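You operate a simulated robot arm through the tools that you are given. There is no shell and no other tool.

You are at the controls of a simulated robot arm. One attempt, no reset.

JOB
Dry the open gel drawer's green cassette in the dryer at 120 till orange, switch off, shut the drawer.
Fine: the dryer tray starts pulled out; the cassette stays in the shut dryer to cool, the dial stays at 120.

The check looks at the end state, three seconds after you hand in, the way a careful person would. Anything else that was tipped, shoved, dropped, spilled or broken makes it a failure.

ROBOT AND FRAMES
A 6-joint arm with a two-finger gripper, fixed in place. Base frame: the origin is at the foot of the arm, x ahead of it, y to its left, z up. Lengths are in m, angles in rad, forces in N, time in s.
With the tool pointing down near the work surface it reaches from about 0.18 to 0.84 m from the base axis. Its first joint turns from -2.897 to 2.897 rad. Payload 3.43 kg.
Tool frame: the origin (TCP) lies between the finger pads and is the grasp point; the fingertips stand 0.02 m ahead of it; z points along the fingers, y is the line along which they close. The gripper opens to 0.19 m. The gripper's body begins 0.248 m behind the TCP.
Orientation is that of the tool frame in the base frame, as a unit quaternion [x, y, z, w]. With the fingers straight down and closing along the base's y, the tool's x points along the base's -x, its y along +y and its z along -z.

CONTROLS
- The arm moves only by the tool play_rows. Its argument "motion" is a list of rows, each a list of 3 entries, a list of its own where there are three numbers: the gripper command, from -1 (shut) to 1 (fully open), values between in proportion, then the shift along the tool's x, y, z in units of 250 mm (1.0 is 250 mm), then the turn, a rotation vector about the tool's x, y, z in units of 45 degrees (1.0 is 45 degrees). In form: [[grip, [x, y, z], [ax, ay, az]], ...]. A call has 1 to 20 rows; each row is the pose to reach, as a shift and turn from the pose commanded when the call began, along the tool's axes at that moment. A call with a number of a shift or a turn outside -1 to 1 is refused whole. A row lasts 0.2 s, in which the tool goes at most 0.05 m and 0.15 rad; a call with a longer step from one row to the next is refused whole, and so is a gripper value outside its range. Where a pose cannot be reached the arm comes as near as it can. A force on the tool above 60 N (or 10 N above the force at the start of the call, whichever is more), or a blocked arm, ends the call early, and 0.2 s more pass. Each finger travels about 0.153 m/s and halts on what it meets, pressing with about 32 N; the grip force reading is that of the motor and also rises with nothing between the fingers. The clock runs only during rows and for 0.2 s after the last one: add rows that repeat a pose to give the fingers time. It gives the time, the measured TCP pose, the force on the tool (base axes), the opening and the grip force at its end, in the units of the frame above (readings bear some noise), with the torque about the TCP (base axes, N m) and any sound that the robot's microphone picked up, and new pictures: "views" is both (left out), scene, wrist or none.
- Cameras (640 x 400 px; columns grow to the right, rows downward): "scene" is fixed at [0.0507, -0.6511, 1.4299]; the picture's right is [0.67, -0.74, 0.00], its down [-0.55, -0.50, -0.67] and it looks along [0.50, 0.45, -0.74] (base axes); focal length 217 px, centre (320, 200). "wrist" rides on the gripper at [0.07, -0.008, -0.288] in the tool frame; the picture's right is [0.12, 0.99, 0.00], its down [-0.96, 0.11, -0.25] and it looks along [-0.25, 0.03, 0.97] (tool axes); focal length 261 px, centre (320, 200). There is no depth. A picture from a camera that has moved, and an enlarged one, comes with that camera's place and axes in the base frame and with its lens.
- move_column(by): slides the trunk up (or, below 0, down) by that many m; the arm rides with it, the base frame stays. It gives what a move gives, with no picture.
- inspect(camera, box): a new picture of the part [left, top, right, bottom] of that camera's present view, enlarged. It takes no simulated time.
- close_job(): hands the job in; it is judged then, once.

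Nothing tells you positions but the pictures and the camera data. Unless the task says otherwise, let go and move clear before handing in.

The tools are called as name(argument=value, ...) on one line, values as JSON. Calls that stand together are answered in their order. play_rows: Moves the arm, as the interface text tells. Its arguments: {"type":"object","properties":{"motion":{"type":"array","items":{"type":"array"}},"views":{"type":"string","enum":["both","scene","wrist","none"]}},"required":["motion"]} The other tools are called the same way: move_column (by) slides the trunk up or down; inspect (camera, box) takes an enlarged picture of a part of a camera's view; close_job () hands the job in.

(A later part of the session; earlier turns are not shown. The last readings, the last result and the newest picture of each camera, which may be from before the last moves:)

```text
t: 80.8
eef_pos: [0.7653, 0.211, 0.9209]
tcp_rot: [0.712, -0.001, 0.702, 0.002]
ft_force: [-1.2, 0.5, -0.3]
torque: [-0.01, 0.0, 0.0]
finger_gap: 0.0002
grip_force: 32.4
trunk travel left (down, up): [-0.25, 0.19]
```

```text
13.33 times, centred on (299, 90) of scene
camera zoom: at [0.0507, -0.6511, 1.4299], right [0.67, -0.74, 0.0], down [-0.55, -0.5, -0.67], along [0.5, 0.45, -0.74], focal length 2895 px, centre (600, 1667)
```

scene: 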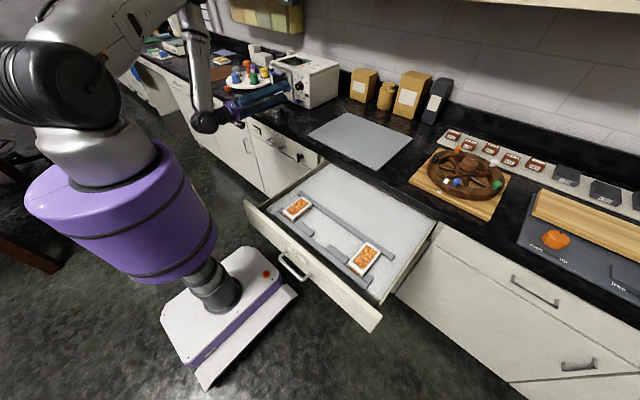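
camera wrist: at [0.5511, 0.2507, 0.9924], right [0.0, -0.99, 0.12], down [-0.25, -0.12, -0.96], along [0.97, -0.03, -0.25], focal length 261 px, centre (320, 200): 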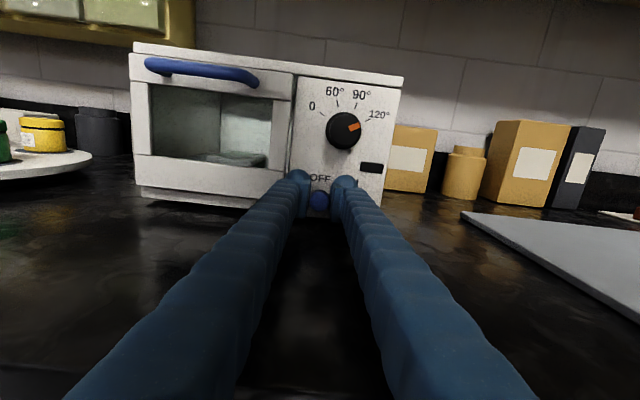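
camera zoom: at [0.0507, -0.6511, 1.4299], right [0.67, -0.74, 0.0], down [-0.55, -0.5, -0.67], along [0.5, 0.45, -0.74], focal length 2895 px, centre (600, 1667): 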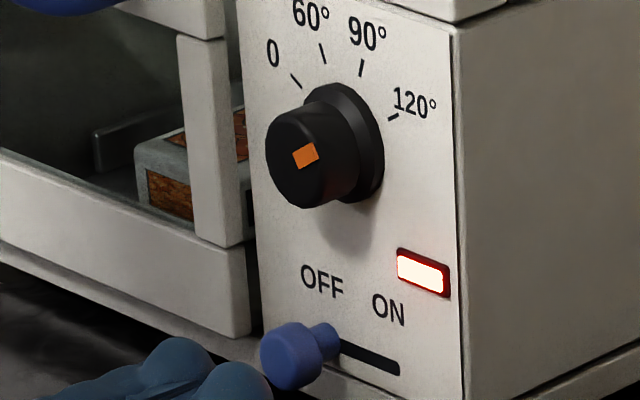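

The lamp is still on. I'll repeat an exact earlier zoom to compare the lever's position with its original OFF spot.

inspect(camera="scene", box=[245, 65, 309, 105])

inspect(camera="scene", box=[230, 45, 342, 115])

```text
10.00 times, centred on (277, 85) of scene
camera zoom: at [0.0507, -0.6511, 1.4299], right [0.67, -0.74, 0.0], down [-0.55, -0.5, -0.67], along [0.5, 0.45, -0.74], focal length 2171 px, centre (750, 1350)
```

zoom: 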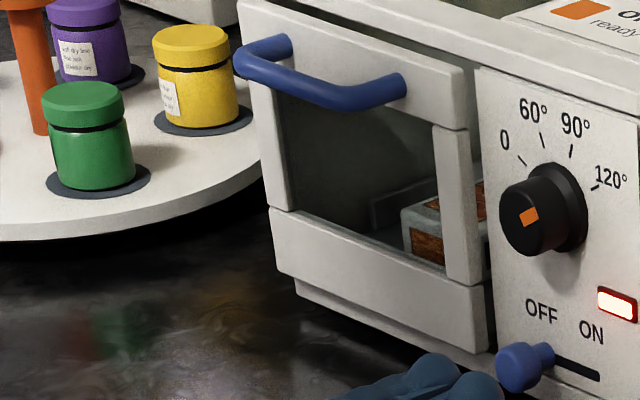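

```text
5.71 times, centred on (286, 80) of scene
camera zoom: at [0.0507, -0.6511, 1.4299], right [0.67, -0.74, 0.0], down [-0.55, -0.5, -0.67], along [0.5, 0.45, -0.74], focal length 1241 px, centre (514, 886)
```

zoom: 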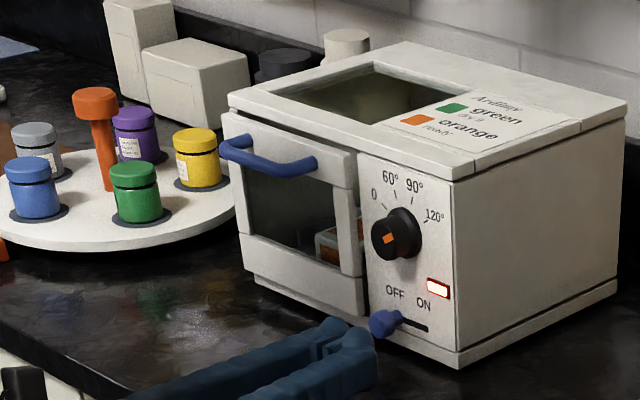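

play_rows(motion=[[-1, [0, -0.03, 0], [0, 0, 0]], [-0.8, [0, -0.08, 0], [0, 0, 0]], [-0.53, [0, -0.12, 0.02], [0, 0, 0]], [-0.53, [0, -0.124, 0.08], [0, 0, 0]], [-0.53, [0, -0.124, 0.1], [0, 0, 0]]], views="none")

inspect(camera="wrist", box=[256, 140, 384, 220])

inspect(camera="scene", box=[260, 65, 332, 110])

```text
t: 82.0
eef_pos: [0.7913, 0.2408, 0.9208]
tcp_rot: [0.709, 0.0, 0.705, 0.001]
ft_force: [0.9, -0.1, 0.1]
torque: [0.02, 0.06, 0.03]
finger_gap: 0.0444
grip_force: 0.1
trunk travel left (down, up): [-0.25, 0.19]
```

```text
5.00 times, centred on (320, 180) of wrist
camera zoom: at [0.505, 0.2482, 0.9929], right [0.0, -0.99, 0.12], down [-0.25, -0.12, -0.96], along [0.97, -0.03, -0.25], focal length 1303 px, centre (320, 300)
```

zoom: 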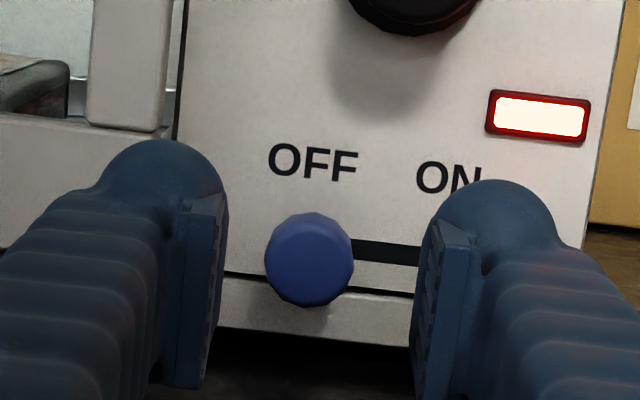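

```text
8.89 times, centred on (296, 88) of scene
camera zoom: at [0.0507, -0.6511, 1.4299], right [0.67, -0.74, 0.0], down [-0.55, -0.5, -0.67], along [0.5, 0.45, -0.74], focal length 1930 px, centre (533, 1200)
```

zoom: 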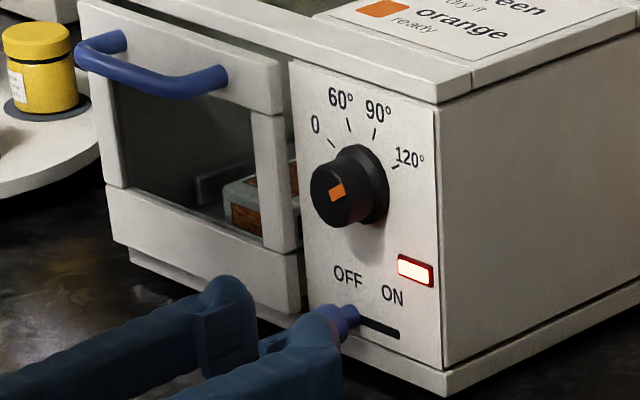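

The lever sits within a fraction of a millimetre of where it began, but my left fingertip may have been stopped by the proud door edge just before the lever's true stop. I'll re-grip it more shallowly, with tips clear of the door face, and push fully to OFF.

play_rows(motion=[[-0.53, [0, -0.006, 0.06], [0, 0, 0]], [-0.53, [0, -0.006, 0.11], [0, 0, 0]], [-0.53, [0, -0.006, 0.138], [0, 0, 0]], [-0.53, [0, -0.006, 0.138], [0, 0, 0]], [-0.8, [0, -0.006, 0.138], [0, 0, 0]], [-1, [0, -0.006, 0.138], [0, 0, 0]], [-1, [0, -0.014, 0.138], [0, 0, 0]], [-1, [0, -0.026, 0.138], [0, 0, 0]], [-1, [0, -0.034, 0.138], [0, 0, 0]]], views="none")

inspect(camera="wrist", box=[256, 140, 384, 220])

inspect(camera="scene", box=[260, 65, 332, 110])

```text
t: 83.3
eef_pos: [0.8168, 0.2422, 0.919]
tcp_rot: [0.711, 0.005, 0.703, 0.001]
ft_force: [-55.2, 1.9, 4.8]
torque: [-0.3, 0.13, -0.07]
finger_gap: 0.0059
grip_force: 33.8
trunk travel left (down, up): [-0.25, 0.19]
stopped in row 6: the force on the tool passed its limit at 76 N (the readings are from after the stop); the commanded pose is now the measured one
```

```text
5.00 times, centred on (320, 180) of wrist
camera zoom: at [0.531, 0.2487, 0.9938], right [0.01, -0.99, 0.13], down [-0.26, -0.12, -0.96], along [0.97, -0.03, -0.26], focal length 1303 px, centre (320, 300)
```

zoom: 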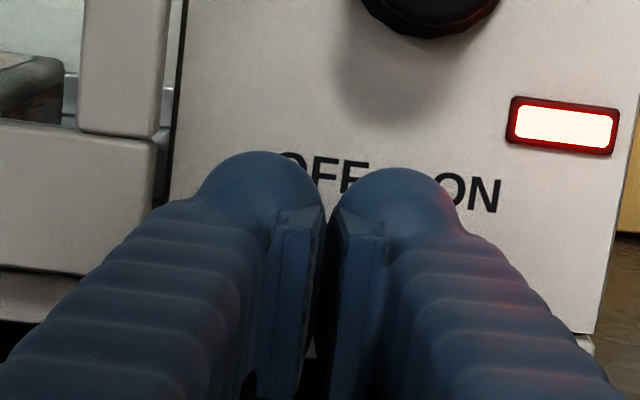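

```text
8.89 times, centred on (296, 88) of scene
camera zoom: at [0.0507, -0.6511, 1.4299], right [0.67, -0.74, 0.0], down [-0.55, -0.5, -0.67], along [0.5, 0.45, -0.74], focal length 1930 px, centre (533, 1200)
```

zoom: 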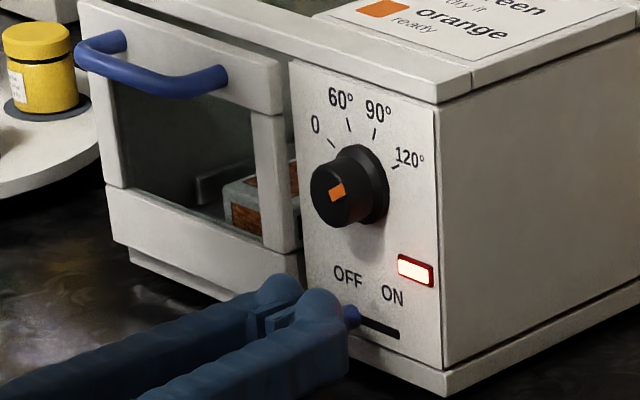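

The fingertips slipped off the rounded lever end because the grip was too shallow. I'll back off, reopen, and grip a little deeper.

play_rows(motion=[[-1, [0, 0, -0.06], [0, 0, 0]], [-1, [0, 0, -0.14], [0, 0, 0]], [-0.53, [0, 0, -0.14], [0, 0, 0]], [-0.53, [0, 0, -0.14], [0, 0, 0]], [-0.53, [0.006, 0, -0.1], [0, 0, 0]]], views="none")

inspect(camera="wrist", box=[256, 140, 384, 220])

inspect(camera="scene", box=[240, 45, 336, 105])

```text
t: 84.5
eef_pos: [0.7977, 0.2407, 0.9193]
tcp_rot: [0.711, 0.003, 0.703, 0.0]
ft_force: [-0.5, -0.2, -0.3]
torque: [0.02, 0.01, -0.03]
finger_gap: 0.0446
grip_force: 0.1
trunk travel left (down, up): [-0.25, 0.19]
```

```text
5.00 times, centred on (320, 180) of wrist
camera zoom: at [0.5115, 0.2476, 0.994], right [0.01, -0.99, 0.12], down [-0.26, -0.12, -0.96], along [0.97, -0.03, -0.26], focal length 1303 px, centre (320, 300)
```

zoom: 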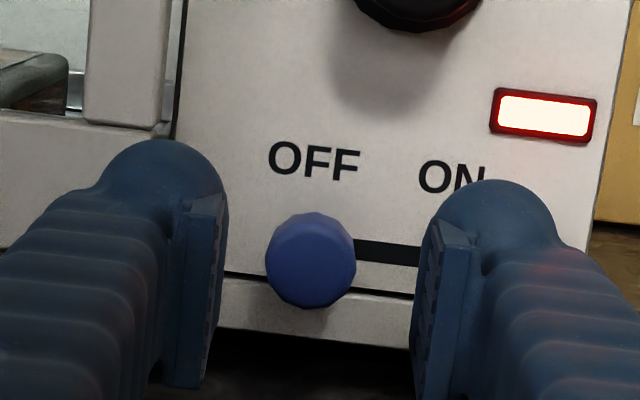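

```text
6.67 times, centred on (288, 75) of scene
camera zoom: at [0.0507, -0.6511, 1.4299], right [0.67, -0.74, 0.0], down [-0.55, -0.5, -0.67], along [0.5, 0.45, -0.74], focal length 1448 px, centre (533, 1033)
```

zoom: 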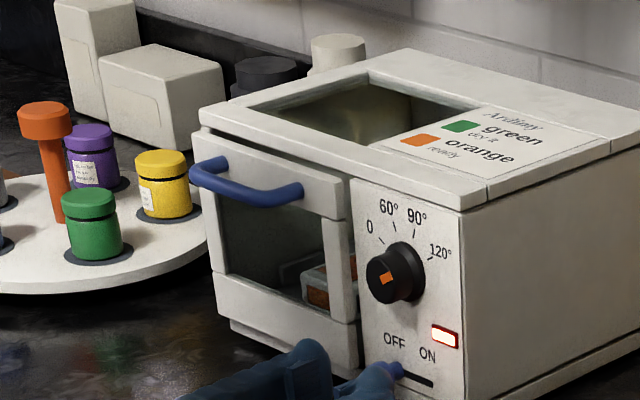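

play_rows(motion=[[-0.53, [0.004, -0.004, 0.06], [0, 0, 0]], [-0.53, [0.004, -0.004, 0.11], [0, 0, 0]], [-0.53, [0.004, -0.004, 0.137], [0, 0, 0]], [-0.53, [0.004, -0.004, 0.137], [0, 0, 0]], [-0.8, [0.004, -0.004, 0.137], [0, 0, 0]], [-1, [0.004, -0.004, 0.137], [0, 0, 0]], [-1, [0.004, -0.004, 0.137], [0, 0, 0]]], views="none")

inspect(camera="wrist", box=[256, 140, 384, 220])

```text
t: 86.1
eef_pos: [0.8318, 0.2421, 0.9206]
tcp_rot: [0.711, 0.003, 0.703, 0.0]
ft_force: [3.7, 0.8, 1.6]
torque: [-0.01, -0.02, 0.0]
finger_gap: 0.0221
grip_force: 45.2
trunk travel left (down, up): [-0.25, 0.19]
```

```text
5.00 times, centred on (320, 180) of wrist
camera zoom: at [0.5459, 0.2493, 0.9953], right [0.01, -0.99, 0.12], down [-0.26, -0.12, -0.96], along [0.97, -0.03, -0.26], focal length 1303 px, centre (320, 300)
```

zoom: 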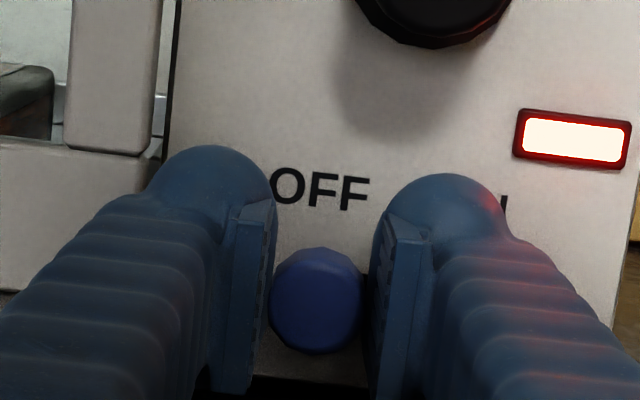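

Gripped again with no contact at the door. Pushing toward OFF.

play_rows(motion=[[-1, [0, -0.012, 0], [0, 0, 0]], [-1, [0, -0.02, 0], [0, 0, 0]], [-1, [0, -0.028, 0], [0, 0, 0]], [-1, [0, -0.03, 0], [0, 0, 0]]], views="none")

inspect(camera="wrist", box=[256, 140, 384, 220])

```text
t: 87.1
eef_pos: [0.8314, 0.2436, 0.9208]
tcp_rot: [0.712, 0.0, 0.703, 0.004]
ft_force: [2.3, -51.6, 7.3]
torque: [-0.33, 0.08, -0.44]
finger_gap: 0.0217
grip_force: 44.8
trunk travel left (down, up): [-0.25, 0.19]
```

```text
5.00 times, centred on (320, 180) of wrist
camera zoom: at [0.5461, 0.2535, 0.9955], right [0.0, -0.99, 0.12], down [-0.26, -0.12, -0.96], along [0.97, -0.04, -0.26], focal length 1303 px, centre (320, 300)
```

zoom: 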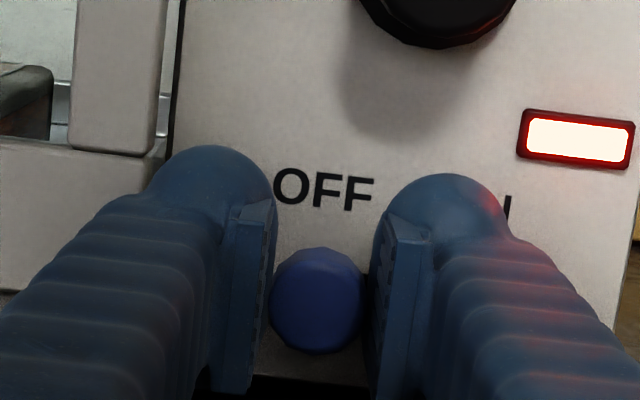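

The lever is hard against its OFF stop at the same place as before, so the lamp probably isn't a plain lever light; it may be a hot or cool-down light. I'll release the lever and check how the cassette looks now.

play_rows(motion=[[-1, [0, 0, 0], [0, 0, 0]], [-0.7, [0, 0.02, 0], [0, 0, 0]], [-0.53, [0, 0.026, 0], [0, 0, 0]], [-0.53, [0, 0.026, -0.06], [0, 0, 0]], [-0.53, [0, 0.026, -0.16], [0, 0, 0]], [-0.53, [0, 0.026, -0.26], [0, 0, 0]], [-0.53, [0, 0.026, -0.26], [0, 0, 0]]], views="none")

inspect(camera="scene", box=[274, 74, 306, 94])

inspect(camera="wrist", box=[160, 80, 400, 230])

```text
t: 88.7
eef_pos: [0.7667, 0.2436, 0.9201]
tcp_rot: [0.711, 0.003, 0.703, 0.0]
ft_force: [-0.5, 0.1, 0.9]
torque: [0.01, 0.01, -0.02]
finger_gap: 0.0446
grip_force: 0.1
trunk travel left (down, up): [-0.25, 0.19]
```

```text
16.00 times, centred on (290, 84) of scene
camera zoom: at [0.0507, -0.6511, 1.4299], right [0.67, -0.74, 0.0], down [-0.55, -0.5, -0.67], along [0.5, 0.45, -0.74], focal length 3474 px, centre (800, 2056)
```

zoom: 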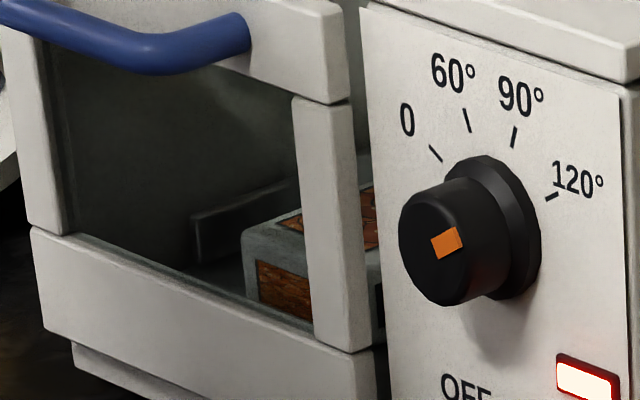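

```text
2.67 times, centred on (280, 155) of wrist
camera zoom: at [0.4815, 0.2511, 0.9949], right [0.01, -0.99, 0.12], down [-0.26, -0.12, -0.96], along [0.97, -0.03, -0.26], focal length 695 px, centre (427, 320)
```

zoom: 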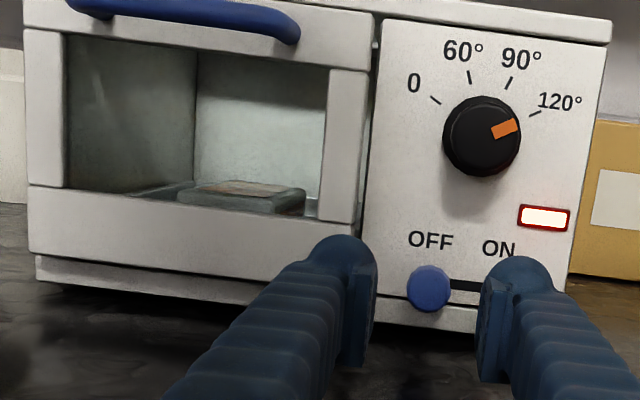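

inspect(camera="scene", box=[284, 83, 296, 91])

```text
16.00 times, centred on (290, 87) of scene
camera zoom: at [0.0507, -0.6511, 1.4299], right [0.67, -0.74, 0.0], down [-0.55, -0.5, -0.67], along [0.5, 0.45, -0.74], focal length 3474 px, centre (800, 2008)
```

zoom: 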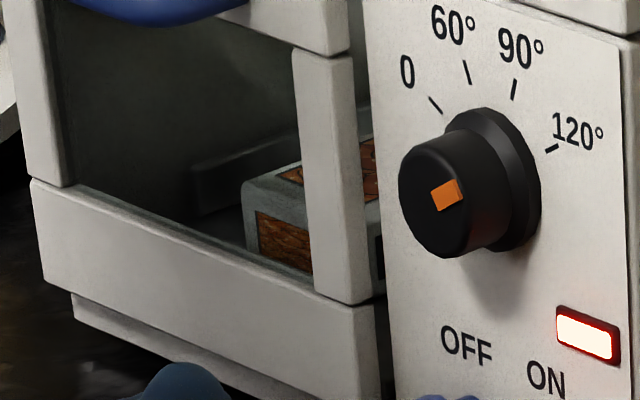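

play_rows(motion=[[-0.53, [0, 0, 0], [0, 0, 0]], [-0.53, [0, 0, 0], [0, 0, 0]], [-0.53, [0, 0, 0], [0, 0, 0]], [-0.53, [0, 0, 0], [0, 0, 0]], [-0.53, [0, 0, 0], [0, 0, 0]], [-0.53, [0, 0, 0], [0, 0, 0]]], views="none")

inspect(camera="scene", box=[284, 83, 296, 91])

```text
t: 90.1
eef_pos: [0.7678, 0.2428, 0.9214]
tcp_rot: [0.711, 0.004, 0.703, 0.0]
ft_force: [0.0, 0.2, 0.1]
torque: [0.01, -0.03, -0.02]
finger_gap: 0.0443
grip_force: 0.1
trunk travel left (down, up): [-0.25, 0.19]
```

```text
16.00 times, centred on (290, 87) of scene
camera zoom: at [0.0507, -0.6511, 1.4299], right [0.67, -0.74, 0.0], down [-0.55, -0.5, -0.67], along [0.5, 0.45, -0.74], focal length 3474 px, centre (800, 2008)
```

zoom: 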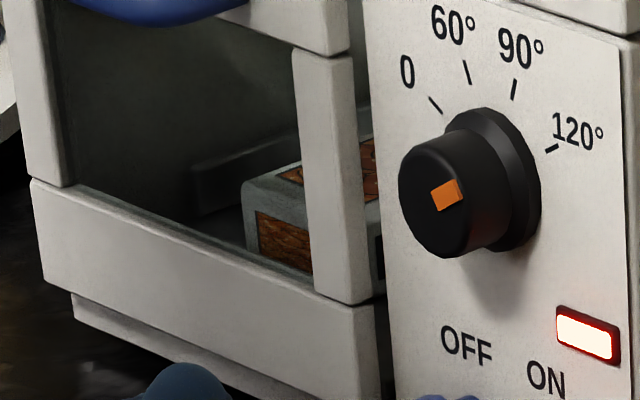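

The cassette's colour is stable, so there's time. I'll try the lever another way: closed fingers with the tool yawed slightly, pushing from its right side, so nothing of mine is near the door.

play_rows(motion=[[-0.8, [0, 0.05, 0], [-0.06, 0, 0]], [-1, [0, 0.11, 0], [-0.13, 0, 0]], [-1, [0, 0.165, 0], [-0.19, 0, 0]], [-1, [0, 0.2, 0], [-0.222, 0, 0]], [-1, [0, 0.2, 0.06], [-0.222, 0, 0]], [-1, [0, 0.2, 0.13], [-0.222, 0, 0]], [-1, [0, 0.2, 0.2], [-0.222, 0, 0]], [-1, [0, 0.2, 0.25], [-0.222, 0, 0]], [-1, [0, 0.2, 0.25], [-0.222, 0, 0]]], views="none")

inspect(camera="wrist", box=[220, 120, 380, 220])

inspect(camera="scene", box=[270, 70, 334, 110])

```text
t: 92.1
eef_pos: [0.8284, 0.1919, 0.9211]
tcp_rot: [0.708, -0.059, 0.701, 0.062]
ft_force: [1.3, -0.5, -0.2]
torque: [0.01, -0.02, 0.03]
finger_gap: 0.0002
grip_force: 31.6
trunk travel left (down, up): [-0.25, 0.19]
```

```text
4.00 times, centred on (300, 170) of wrist
camera zoom: at [0.5492, 0.2504, 0.9947], right [-0.17, -0.98, 0.13], down [-0.27, -0.08, -0.96], along [0.95, -0.19, -0.26], focal length 1043 px, centre (400, 320)
```

zoom: 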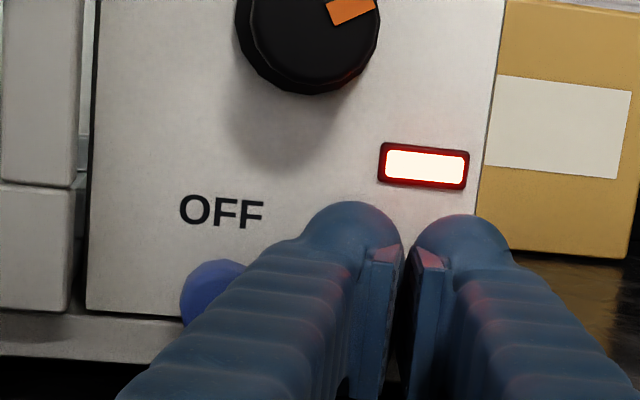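

```text
10.00 times, centred on (302, 90) of scene
camera zoom: at [0.0507, -0.6511, 1.4299], right [0.67, -0.74, 0.0], down [-0.55, -0.5, -0.67], along [0.5, 0.45, -0.74], focal length 2171 px, centre (500, 1300)
```

zoom: 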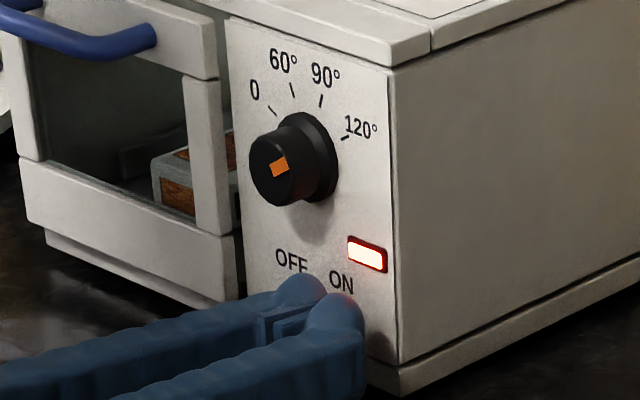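

play_rows(motion=[[-1, [0, -0.016, -0.003], [0, 0, 0]], [-1, [0, -0.032, -0.006], [0, 0, 0]], [-1, [0, -0.048, -0.009], [0, 0, 0]], [-1, [0, -0.06, -0.011], [0, 0, 0]], [-1, [0, -0.072, -0.013], [0, 0, 0]]], views="none")

inspect(camera="wrist", box=[220, 120, 380, 220])

```text
t: 93.3
eef_pos: [0.8279, 0.201, 0.9208]
tcp_rot: [0.709, -0.062, 0.699, 0.068]
ft_force: [-5.3, -57.7, -2.5]
torque: [-0.37, 0.09, -0.31]
finger_gap: 0.0002
grip_force: 32.5
trunk travel left (down, up): [-0.25, 0.19]
```

```text
4.00 times, centred on (300, 170) of wrist
camera zoom: at [0.549, 0.2627, 0.9951], right [-0.18, -0.98, 0.13], down [-0.28, -0.07, -0.96], along [0.94, -0.21, -0.26], focal length 1043 px, centre (400, 320)
```

zoom: 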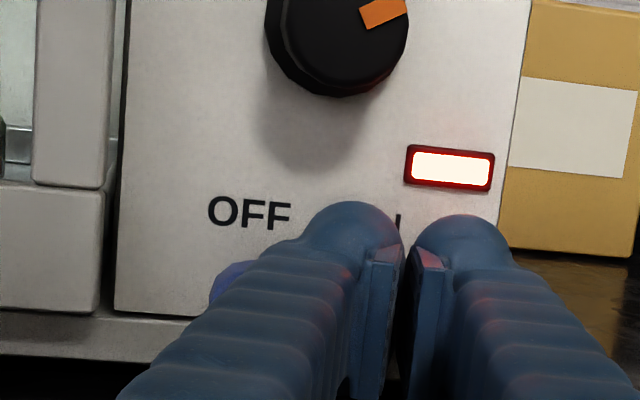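

Even a 58 N push shows the lever is hard against its OFF stop, yet the lamp stays lit, so the first throw may not have registered electrically. I'll re-grip the lever and work it through one full throw, to ON and firmly back to OFF.

play_rows(motion=[[-1, [0, 0.055, 0.01], [0, 0, 0]], [-1, [0, 0.069, -0.069], [0, 0, 0]], [-1, [0, 0.054, -0.193], [0, 0, 0]], [-0.8, [0, -0.024, -0.207], [0.08, 0, 0]], [-0.53, [0, -0.089, -0.219], [0.16, 0, 0]], [-0.53, [0, -0.089, -0.219], [0.222, 0, 0]], [-0.53, [0, -0.089, -0.219], [0.222, 0, 0]]], views="none")

inspect(camera="wrist", box=[256, 140, 384, 220])

inspect(camera="scene", box=[270, 70, 334, 110])

```text
t: 94.9
eef_pos: [0.7774, 0.2428, 0.9205]
tcp_rot: [0.711, 0.004, 0.703, -0.001]
ft_force: [0.4, -0.2, 0.0]
torque: [-0.01, 0.02, 0.05]
finger_gap: 0.0448
grip_force: 0.0
trunk travel left (down, up): [-0.25, 0.19]
```

```text
5.00 times, centred on (320, 180) of wrist
camera zoom: at [0.4922, 0.2501, 0.9948], right [0.01, -0.99, 0.12], down [-0.26, -0.12, -0.96], along [0.97, -0.03, -0.26], focal length 1303 px, centre (320, 300)
```

zoom: 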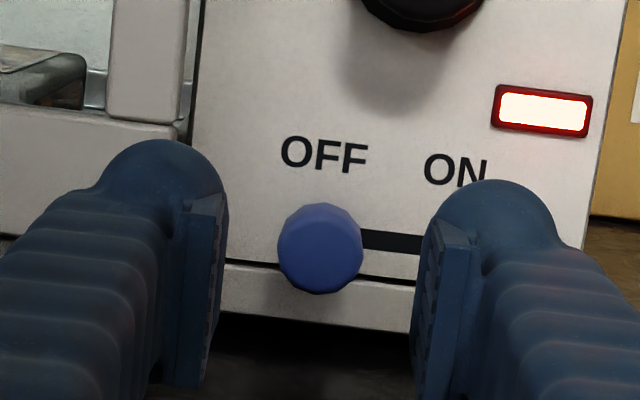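

```text
10.00 times, centred on (302, 90) of scene
camera zoom: at [0.0507, -0.6511, 1.4299], right [0.67, -0.74, 0.0], down [-0.55, -0.5, -0.67], along [0.5, 0.45, -0.74], focal length 2171 px, centre (500, 1300)
```

zoom: 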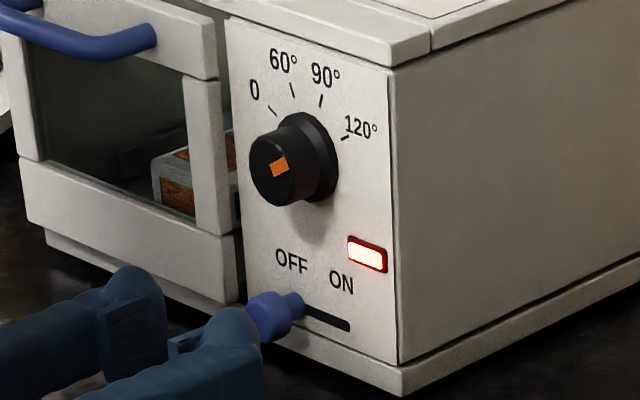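

play_rows(motion=[[-0.53, [0, 0, 0.08], [0, 0, 0]], [-0.53, [0, 0, 0.16], [0, 0, 0]], [-0.53, [0, 0, 0.21], [0, 0, 0]], [-0.53, [0, 0, 0.234], [0, 0, 0]], [-0.53, [0, 0, 0.234], [0, 0, 0]], [-0.8, [0, 0, 0.234], [0, 0, 0]], [-1, [0, 0, 0.234], [0, 0, 0]], [-1, [0, 0, 0.234], [0, 0, 0]]], views="none")

play_rows(motion=[[-1, [0, 0.035, 0], [0, 0, 0]], [-1, [0, 0.07, 0], [0, 0, 0]], [-1, [0, 0.105, 0], [0, 0, 0]], [-1, [0, 0.135, 0], [0, 0, 0]], [-1, [0, 0.155, 0], [0, 0, 0]], [-1, [0, 0.162, 0], [0, 0, 0]]], views="none")

inspect(camera="wrist", box=[256, 140, 384, 220])

```text
t: 96.7
eef_pos: [0.8379, 0.2429, 0.9204]
tcp_rot: [0.712, 0.003, 0.702, 0.001]
ft_force: [5.2, -8.2, 1.7]
torque: [-0.03, -0.05, -0.06]
finger_gap: 0.0225
grip_force: 44.9
trunk travel left (down, up): [-0.25, 0.19]
```

```text
t: 98.1
eef_pos: [0.837, 0.2066, 0.9198]
tcp_rot: [0.712, 0.006, 0.702, -0.002]
ft_force: [1.1, 26.3, -6.7]
torque: [0.16, 0.0, 0.28]
finger_gap: 0.0222
grip_force: 45.0
trunk travel left (down, up): [-0.25, 0.19]
```

```text
5.00 times, centred on (320, 180) of wrist
camera zoom: at [0.5519, 0.212, 0.9946], right [0.01, -0.99, 0.12], down [-0.26, -0.12, -0.96], along [0.97, -0.02, -0.26], focal length 1303 px, centre (320, 300)
```

zoom: 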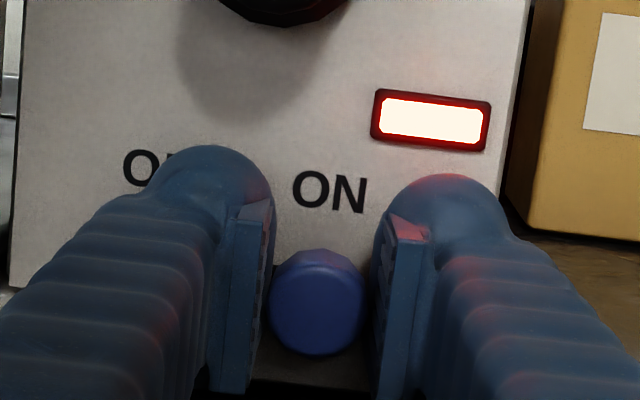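

Now firmly back to OFF in one throw.

play_rows(motion=[[-1, [0, -0.04, 0], [0, 0, 0]], [-1, [0, -0.08, 0], [0, 0, 0]], [-1, [0, -0.12, 0], [0, 0, 0]], [-1, [0, -0.155, 0], [0, 0, 0]], [-1, [0, -0.175, 0], [0, 0, 0]], [-1, [0, -0.182, 0], [0, 0, 0]]], views="none")

inspect(camera="wrist", box=[256, 140, 384, 220])

inspect(camera="scene", box=[270, 70, 334, 110])

```text
t: 99.5
eef_pos: [0.8379, 0.2434, 0.9199]
tcp_rot: [0.712, 0.001, 0.703, 0.003]
ft_force: [-5.6, -29.3, -4.3]
torque: [-0.21, 0.09, -0.37]
finger_gap: 0.0224
grip_force: 45.3
trunk travel left (down, up): [-0.25, 0.19]
```

```text
5.00 times, centred on (320, 180) of wrist
camera zoom: at [0.5519, 0.2522, 0.9949], right [0.0, -0.99, 0.12], down [-0.26, -0.12, -0.96], along [0.97, -0.03, -0.26], focal length 1303 px, centre (320, 300)
```

zoom: 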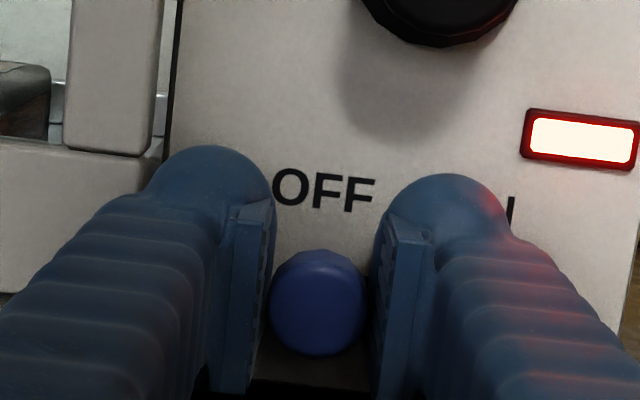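

```text
10.00 times, centred on (302, 90) of scene
camera zoom: at [0.0507, -0.6511, 1.4299], right [0.67, -0.74, 0.0], down [-0.55, -0.5, -0.67], along [0.5, 0.45, -0.74], focal length 2171 px, centre (500, 1300)
```

zoom: 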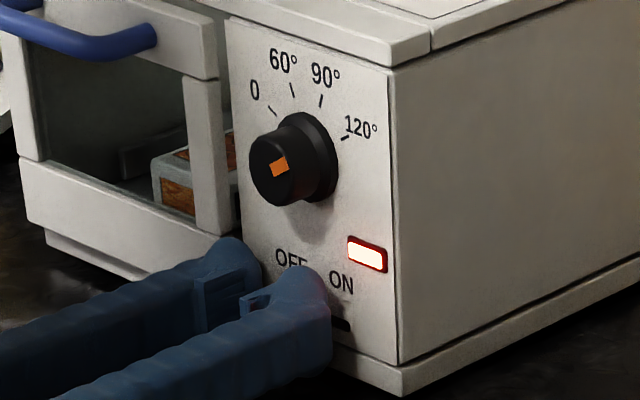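

The lamp stays on regardless of the lever, and the cassette stays orange with no sign of over-drying. I'll release the lever at OFF, back away, and watch the lamp from a distance; it may just be a slow cool-down light.

play_rows(motion=[[-1, [0, 0.018, 0], [0, 0, 0]], [-0.7, [0, 0.02, 0], [0, 0, 0]], [-0.53, [0, 0.02, 0], [0, 0, 0]], [-0.53, [0, 0.02, 0], [0, 0, 0]], [-0.53, [0, 0.02, -0.08], [0, 0, 0]], [-0.53, [0, 0.02, -0.2], [0, 0, 0]], [-0.53, [0, 0.02, -0.34], [0, 0, 0]], [-0.7, [0, 0.02, -0.4], [0, 0, 0]]], views="none")

inspect(camera="wrist", box=[160, 80, 400, 230])

inspect(camera="scene", box=[240, 45, 336, 105])

```text
t: 101.3
eef_pos: [0.7378, 0.2423, 0.9239]
tcp_rot: [0.711, 0.002, 0.704, 0.001]
ft_force: [0.5, -0.3, -0.1]
torque: [0.02, 0.04, 0.0]
finger_gap: 0.0286
grip_force: 0.1
trunk travel left (down, up): [-0.25, 0.19]
```

```text
2.67 times, centred on (280, 155) of wrist
camera zoom: at [0.4511, 0.2493, 0.9971], right [0.01, -0.99, 0.12], down [-0.26, -0.12, -0.96], along [0.97, -0.03, -0.26], focal length 695 px, centre (427, 320)
```

zoom: 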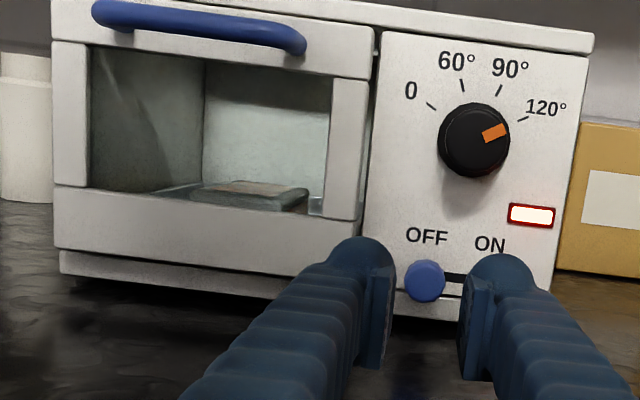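

```text
6.67 times, centred on (288, 75) of scene
camera zoom: at [0.0507, -0.6511, 1.4299], right [0.67, -0.74, 0.0], down [-0.55, -0.5, -0.67], along [0.5, 0.45, -0.74], focal length 1448 px, centre (533, 1033)
```

zoom: 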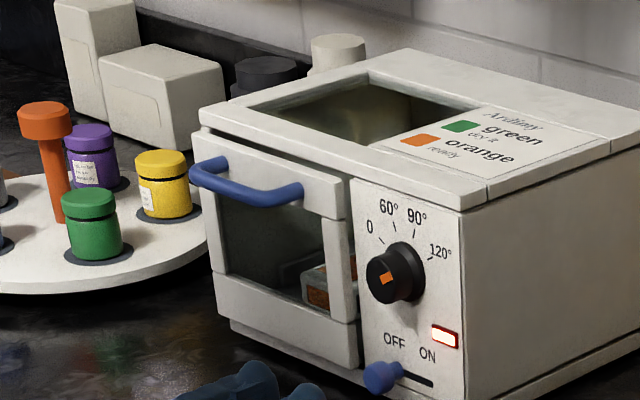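

The lever is at OFF; the lamp may be a residual-heat light, so I'll use the time to shut the gel drawer and check again afterwards. To get back to tool-down without hitting the wrist limit, I'll swing the tool sideways first, then pitch it down.

play_rows(motion=[[-0.8, [0.08, 0.0, -0.08], [-0.06, 0, 0]], [-1, [0.18, 0.04, -0.18], [-0.18, 0, 0]], [-1, [0.28, 0.12, -0.28], [-0.32, 0, 0]], [-1, [0.38, 0.21, -0.36], [-0.46, 0, 0]], [-1, [0.48, 0.31, -0.42], [-0.6, 0, 0]], [-1, [0.55, 0.4, -0.46], [-0.74, 0, 0]], [-1, [0.6, 0.46, -0.48], [-0.88, 0, 0]], [-1, [0.6, 0.48, -0.48], [-1, 0, 0]], [-1, [0.6, 0.48, -0.48], [-1, 0, 0]]])

```text
t: 103.3
eef_pos: [0.6186, 0.1238, 1.0741]
tcp_rot: [0.657, -0.266, 0.651, 0.273]
ft_force: [0.8, 0.4, 0.7]
torque: [0.0, -0.01, 0.0]
finger_gap: 0.0002
grip_force: 32.2
trunk travel left (down, up): [-0.25, 0.19]
camera wrist: at [0.423, 0.3322, 1.1462], right [-0.7, -0.7, 0.13], down [-0.27, 0.09, -0.96], along [0.66, -0.71, -0.25], focal length 261 px, centre (320, 200)
```

scene: 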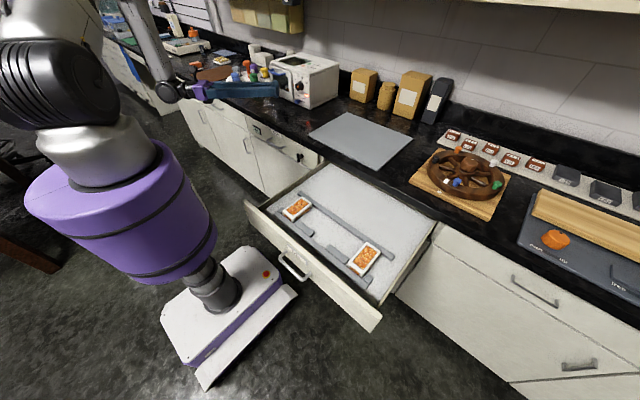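
wrist: 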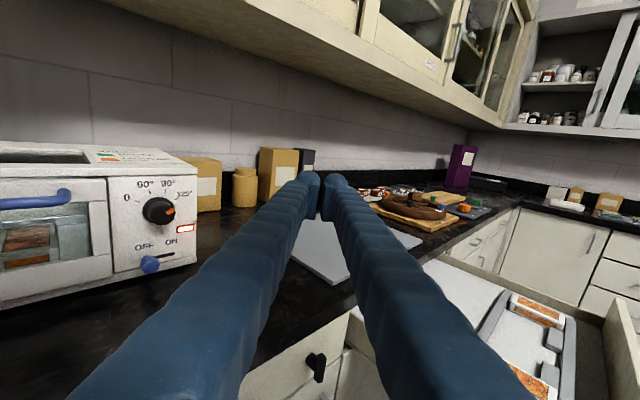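

That swing worked without reach trouble. From this angle I can see into the dryer, so I'll take a closer look.

inspect(camera="wrist", box=[0, 140, 208, 270])

inspect(camera="wrist", box=[0, 195, 96, 290])

```text
3.08 times, centred on (104, 205) of wrist
camera zoom: at [0.423, 0.3322, 1.1462], right [-0.7, -0.7, 0.13], down [-0.27, 0.09, -0.96], along [0.66, -0.71, -0.25], focal length 802 px, centre (985, 185)
```

zoom: 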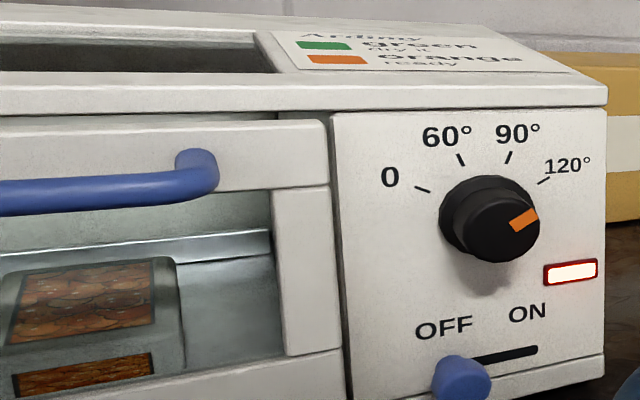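

```text
4.21 times, centred on (48, 242) of wrist
camera zoom: at [0.423, 0.3322, 1.1462], right [-0.7, -0.7, 0.13], down [-0.27, 0.09, -0.96], along [0.66, -0.71, -0.25], focal length 1098 px, centre (1465, 21)
```

zoom: 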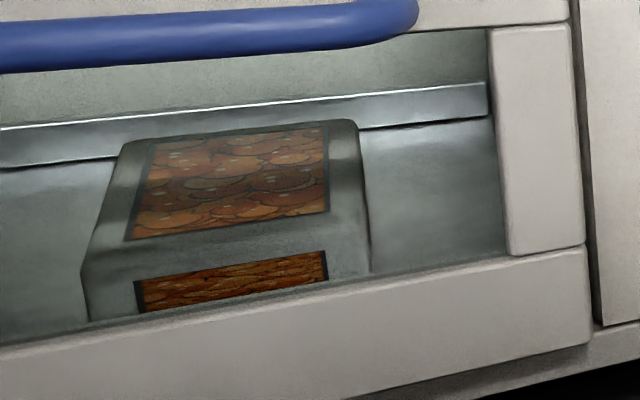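

The lever rests at the slot's OFF end and the cassette is clearly orange. I'll continue to tool-down, pitching while moving to the right.

play_rows(motion=[[-1, [0.015, 0.06, 0.025], [0, -0.12, 0]], [-1, [0.03, 0.12, 0.05], [0, -0.25, 0]], [-1, [0.045, 0.18, 0.075], [0, -0.38, 0]], [-1, [0.06, 0.24, 0.1], [0, -0.51, 0]], [-1, [0.075, 0.3, 0.125], [0, -0.64, 0]], [-1, [0.09, 0.36, 0.15], [0, -0.77, 0]], [-1, [0.105, 0.42, 0.175], [0, -0.9, 0]], [-1, [0.12, 0.48, 0.198], [0, -1, 0]], [-1, [0.12, 0.48, 0.198], [0, -1, 0]]], views="scene")

```text
t: 105.3
eef_pos: [0.5724, 0.0014, 1.1058]
tcp_rot: [0.856, -0.35, 0.35, 0.149]
ft_force: [1.4, -0.5, 0.9]
torque: [0.03, 0.03, 0.05]
finger_gap: 0.0002
grip_force: 31.9
trunk travel left (down, up): [-0.25, 0.19]
```

scene: 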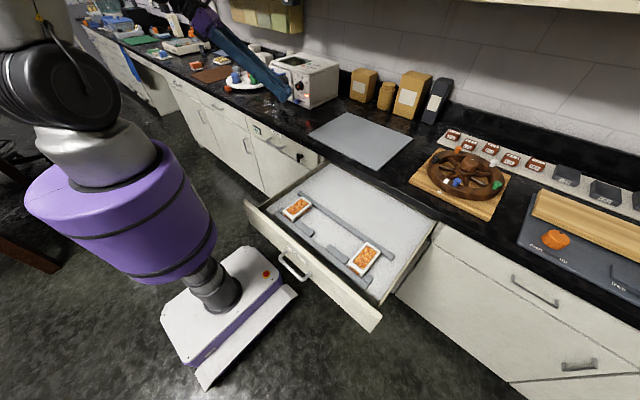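

play_rows(motion=[[-1, [0.012, 0.05, 0.012], [0, -0.12, 0]], [-1, [0.025, 0.1, 0.025], [0, -0.25, 0]], [-1, [0.037, 0.155, 0.037], [0, -0.38, 0]], [-1, [0.05, 0.21, 0.05], [0, -0.51, 0]], [-1, [0.062, 0.265, 0.062], [0, -0.64, 0]], [-1, [0.075, 0.32, 0.075], [0, -0.77, 0]], [-1, [0.088, 0.375, 0.088], [0, -0.9, 0]], [-1, [0.1, 0.424, 0.1], [0, -1, 0]], [-1, [0.1, 0.424, 0.1], [0, -1, 0]]], views="none")

inspect(camera="scene", box=[240, 45, 336, 105])

```text
t: 107.3
eef_pos: [0.521, -0.0957, 1.1062]
tcp_rot: [0.925, -0.381, -0.005, 0.004]
ft_force: [0.4, 0.2, -0.5]
torque: [0.07, -0.04, -0.01]
finger_gap: 0.0
grip_force: 31.8
trunk travel left (down, up): [-0.25, 0.19]
```

```text
6.67 times, centred on (288, 75) of scene
camera zoom: at [0.0507, -0.6511, 1.4299], right [0.67, -0.74, 0.0], down [-0.55, -0.5, -0.67], along [0.5, 0.45, -0.74], focal length 1448 px, centre (533, 1033)
```

zoom: 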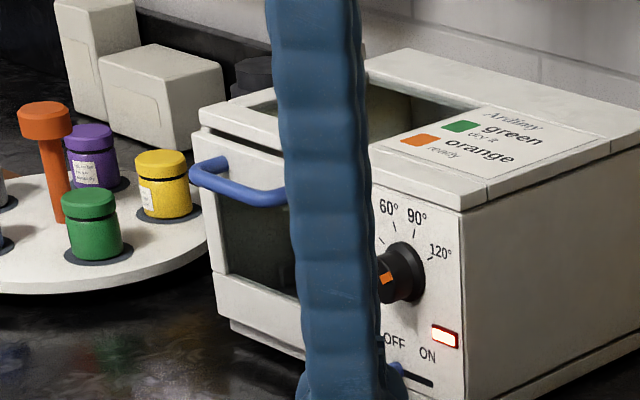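

Tool-down is reached without trouble. I'll roll to the original orientation (camera on the robot side) while moving toward the drawer.

play_rows(motion=[[-1, [0.018, 0.066, 0], [0, 0, 0.16]], [-1, [0.037, 0.132, 0], [0, 0, 0.33]], [-1, [0.056, 0.198, 0], [0, 0, 0.5]], [-1, [0.075, 0.264, 0], [0, 0, 0.67]], [-1, [0.093, 0.33, 0], [0, 0, 0.84]], [-1, [0.112, 0.397, 0], [0, 0, 1.0]]], views="none")

play_rows(motion=[[-1, [0.06, 0.033, 0], [0, 0, 0.16]], [-1, [0.12, 0.066, 0], [0, 0, 0.33]], [-1, [0.18, 0.1, 0], [0, 0, 0.5]], [-1, [0.24, 0.133, 0], [0, 0, 0.67]], [-1, [0.3, 0.166, 0], [0, 0, 0.84]], [-1, [0.36, 0.2, 0], [0, 0, 1.0]]], views="none")

play_rows(motion=[[-1, [0.064, -0.016, 0], [0, 0, 0.16]], [-1, [0.128, -0.033, 0], [0, 0, 0.33]], [-1, [0.192, -0.05, 0], [0, 0, 0.5]], [-1, [0.256, -0.066, 0], [0, 0, 0.67]], [-1, [0.32, -0.083, 0], [0, 0, 0.84]], [-1, [0.382, -0.099, 0], [0, 0, 1.0]], [-1, [0.382, -0.099, 0], [0, 0, 1.0]]], views="both")

```text
t: 108.7
eef_pos: [0.4707, -0.1882, 1.1053]
tcp_rot: [0.708, -0.706, -0.003, 0.007]
ft_force: [0.7, 0.1, 0.8]
torque: [-0.02, 0.01, 0.01]
finger_gap: 0.0
grip_force: 32.0
trunk travel left (down, up): [-0.25, 0.19]
```

```text
t: 110.1
eef_pos: [0.4222, -0.2778, 1.1072]
tcp_rot: [-0.384, 0.923, 0.0, -0.007]
ft_force: [0.2, -0.1, 0.5]
torque: [-0.03, -0.03, 0.02]
finger_gap: 0.0
grip_force: 32.0
trunk travel left (down, up): [-0.25, 0.19]
```

```text
t: 111.7
eef_pos: [0.3712, -0.3633, 1.109]
tcp_rot: [-0.002, 1.0, -0.003, -0.006]
ft_force: [-0.2, -0.5, -0.4]
torque: [0.01, -0.01, -0.01]
finger_gap: 0.0002
grip_force: 31.7
trunk travel left (down, up): [-0.25, 0.19]
camera wrist: at [0.3052, -0.3709, 1.3991], right [-0.12, 0.99, 0.0], down [0.96, 0.12, 0.24], along [0.23, 0.03, -0.97], focal length 261 px, centre (320, 200)
```

scene: 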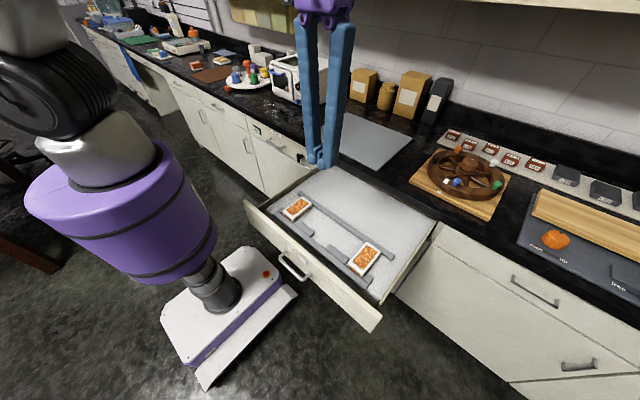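
wrist: 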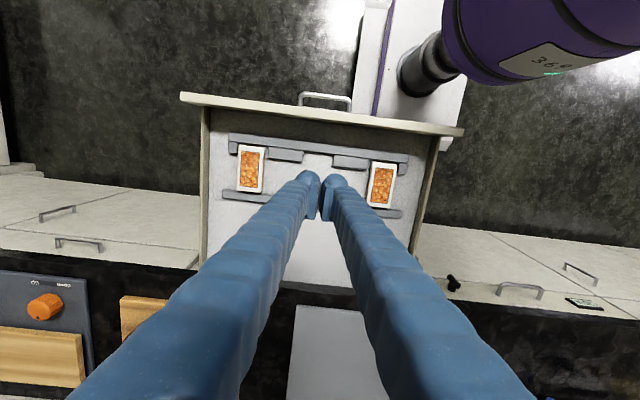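

The tool is down again in its original orientation. The drawer's panel face is at x≈0.255 with its handle bar near x≈0.217, z≈0.78. I'll zoom in to refine this before pushing on the handle.

inspect(camera="wrist", box=[240, 70, 400, 170])

inspect(camera="scene", box=[230, 190, 390, 340])

inspect(camera="scene", box=[240, 45, 336, 105])

```text
4.00 times, centred on (320, 120) of wrist
camera zoom: at [0.3052, -0.3709, 1.3991], right [-0.12, 0.99, 0.0], down [0.96, 0.12, 0.24], along [0.23, 0.03, -0.97], focal length 1043 px, centre (320, 520)
```

zoom: 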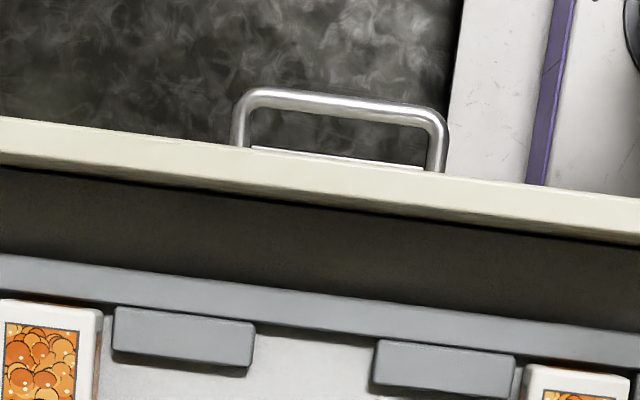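

```text
2.67 times, centred on (310, 265) of scene
camera zoom: at [0.0507, -0.6511, 1.4299], right [0.67, -0.74, 0.0], down [-0.55, -0.5, -0.67], along [0.5, 0.45, -0.74], focal length 579 px, centre (347, 27)
```

zoom: 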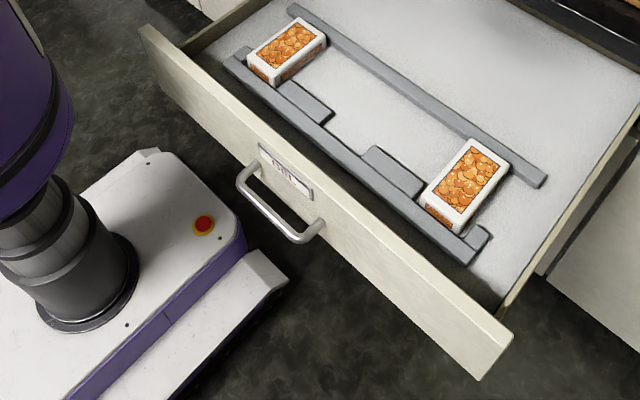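

```text
6.67 times, centred on (288, 75) of scene
camera zoom: at [0.0507, -0.6511, 1.4299], right [0.67, -0.74, 0.0], down [-0.55, -0.5, -0.67], along [0.5, 0.45, -0.74], focal length 1448 px, centre (533, 1033)
```

zoom: 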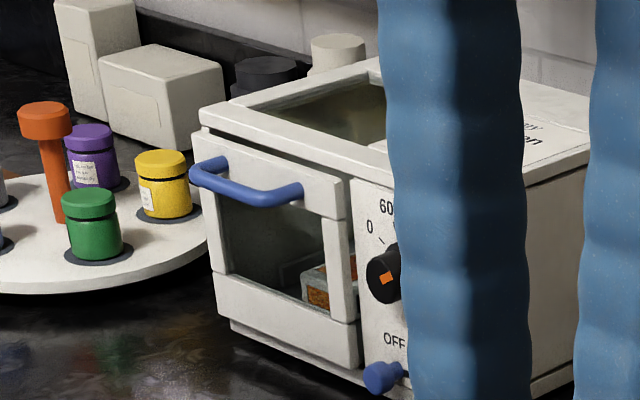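

The handle bar is centred at y≈-0.369, x≈0.215, z≈0.75–0.78. I'll move over to the robot side of it and come down with fingers closed.

play_rows(motion=[[-1, [0.1, 0, 0], [0, 0, 0]], [-1, [0.25, -0.01, 0], [0, 0, 0]], [-1, [0.42, -0.02, 0], [0, 0, 0]], [-1, [0.58, -0.024, 0], [0, 0, 0]], [-1, [0.73, -0.024, 0.02], [0, 0, 0]], [-1, [0.824, -0.024, 0.1], [0, 0, 0]], [-1, [0.83, -0.024, 0.24], [0, 0, 0]], [-1, [0.83, -0.024, 0.4], [0, 0, 0]], [-1, [0.83, -0.024, 0.5], [0, 0, 0]], [-1, [0.83, -0.024, 0.5], [0, 0, 0]]])

```text
t: 113.9
eef_pos: [0.1608, -0.3698, 0.9869]
tcp_rot: [-0.002, 1.0, -0.002, -0.005]
ft_force: [0.0, -0.8, -0.2]
torque: [0.08, -0.04, -0.05]
finger_gap: 0.0001
grip_force: 31.7
trunk travel left (down, up): [-0.25, 0.19]
camera wrist: at [0.0948, -0.3771, 1.2753], right [-0.12, 0.99, 0.0], down [0.96, 0.12, 0.24], along [0.23, 0.03, -0.97], focal length 261 px, centre (320, 200)
```

scene: 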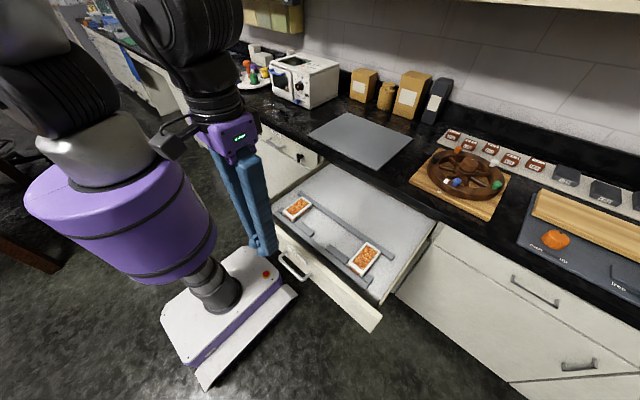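
wrist: 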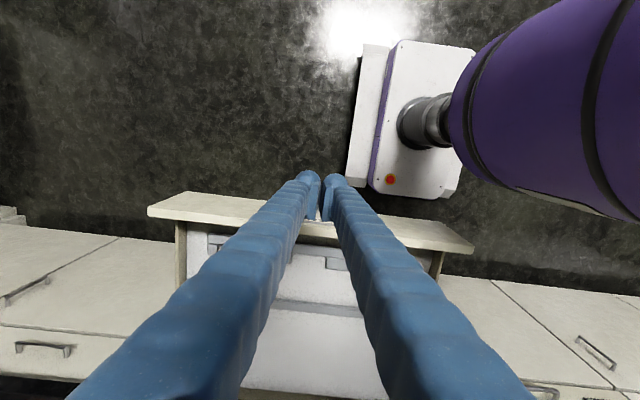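

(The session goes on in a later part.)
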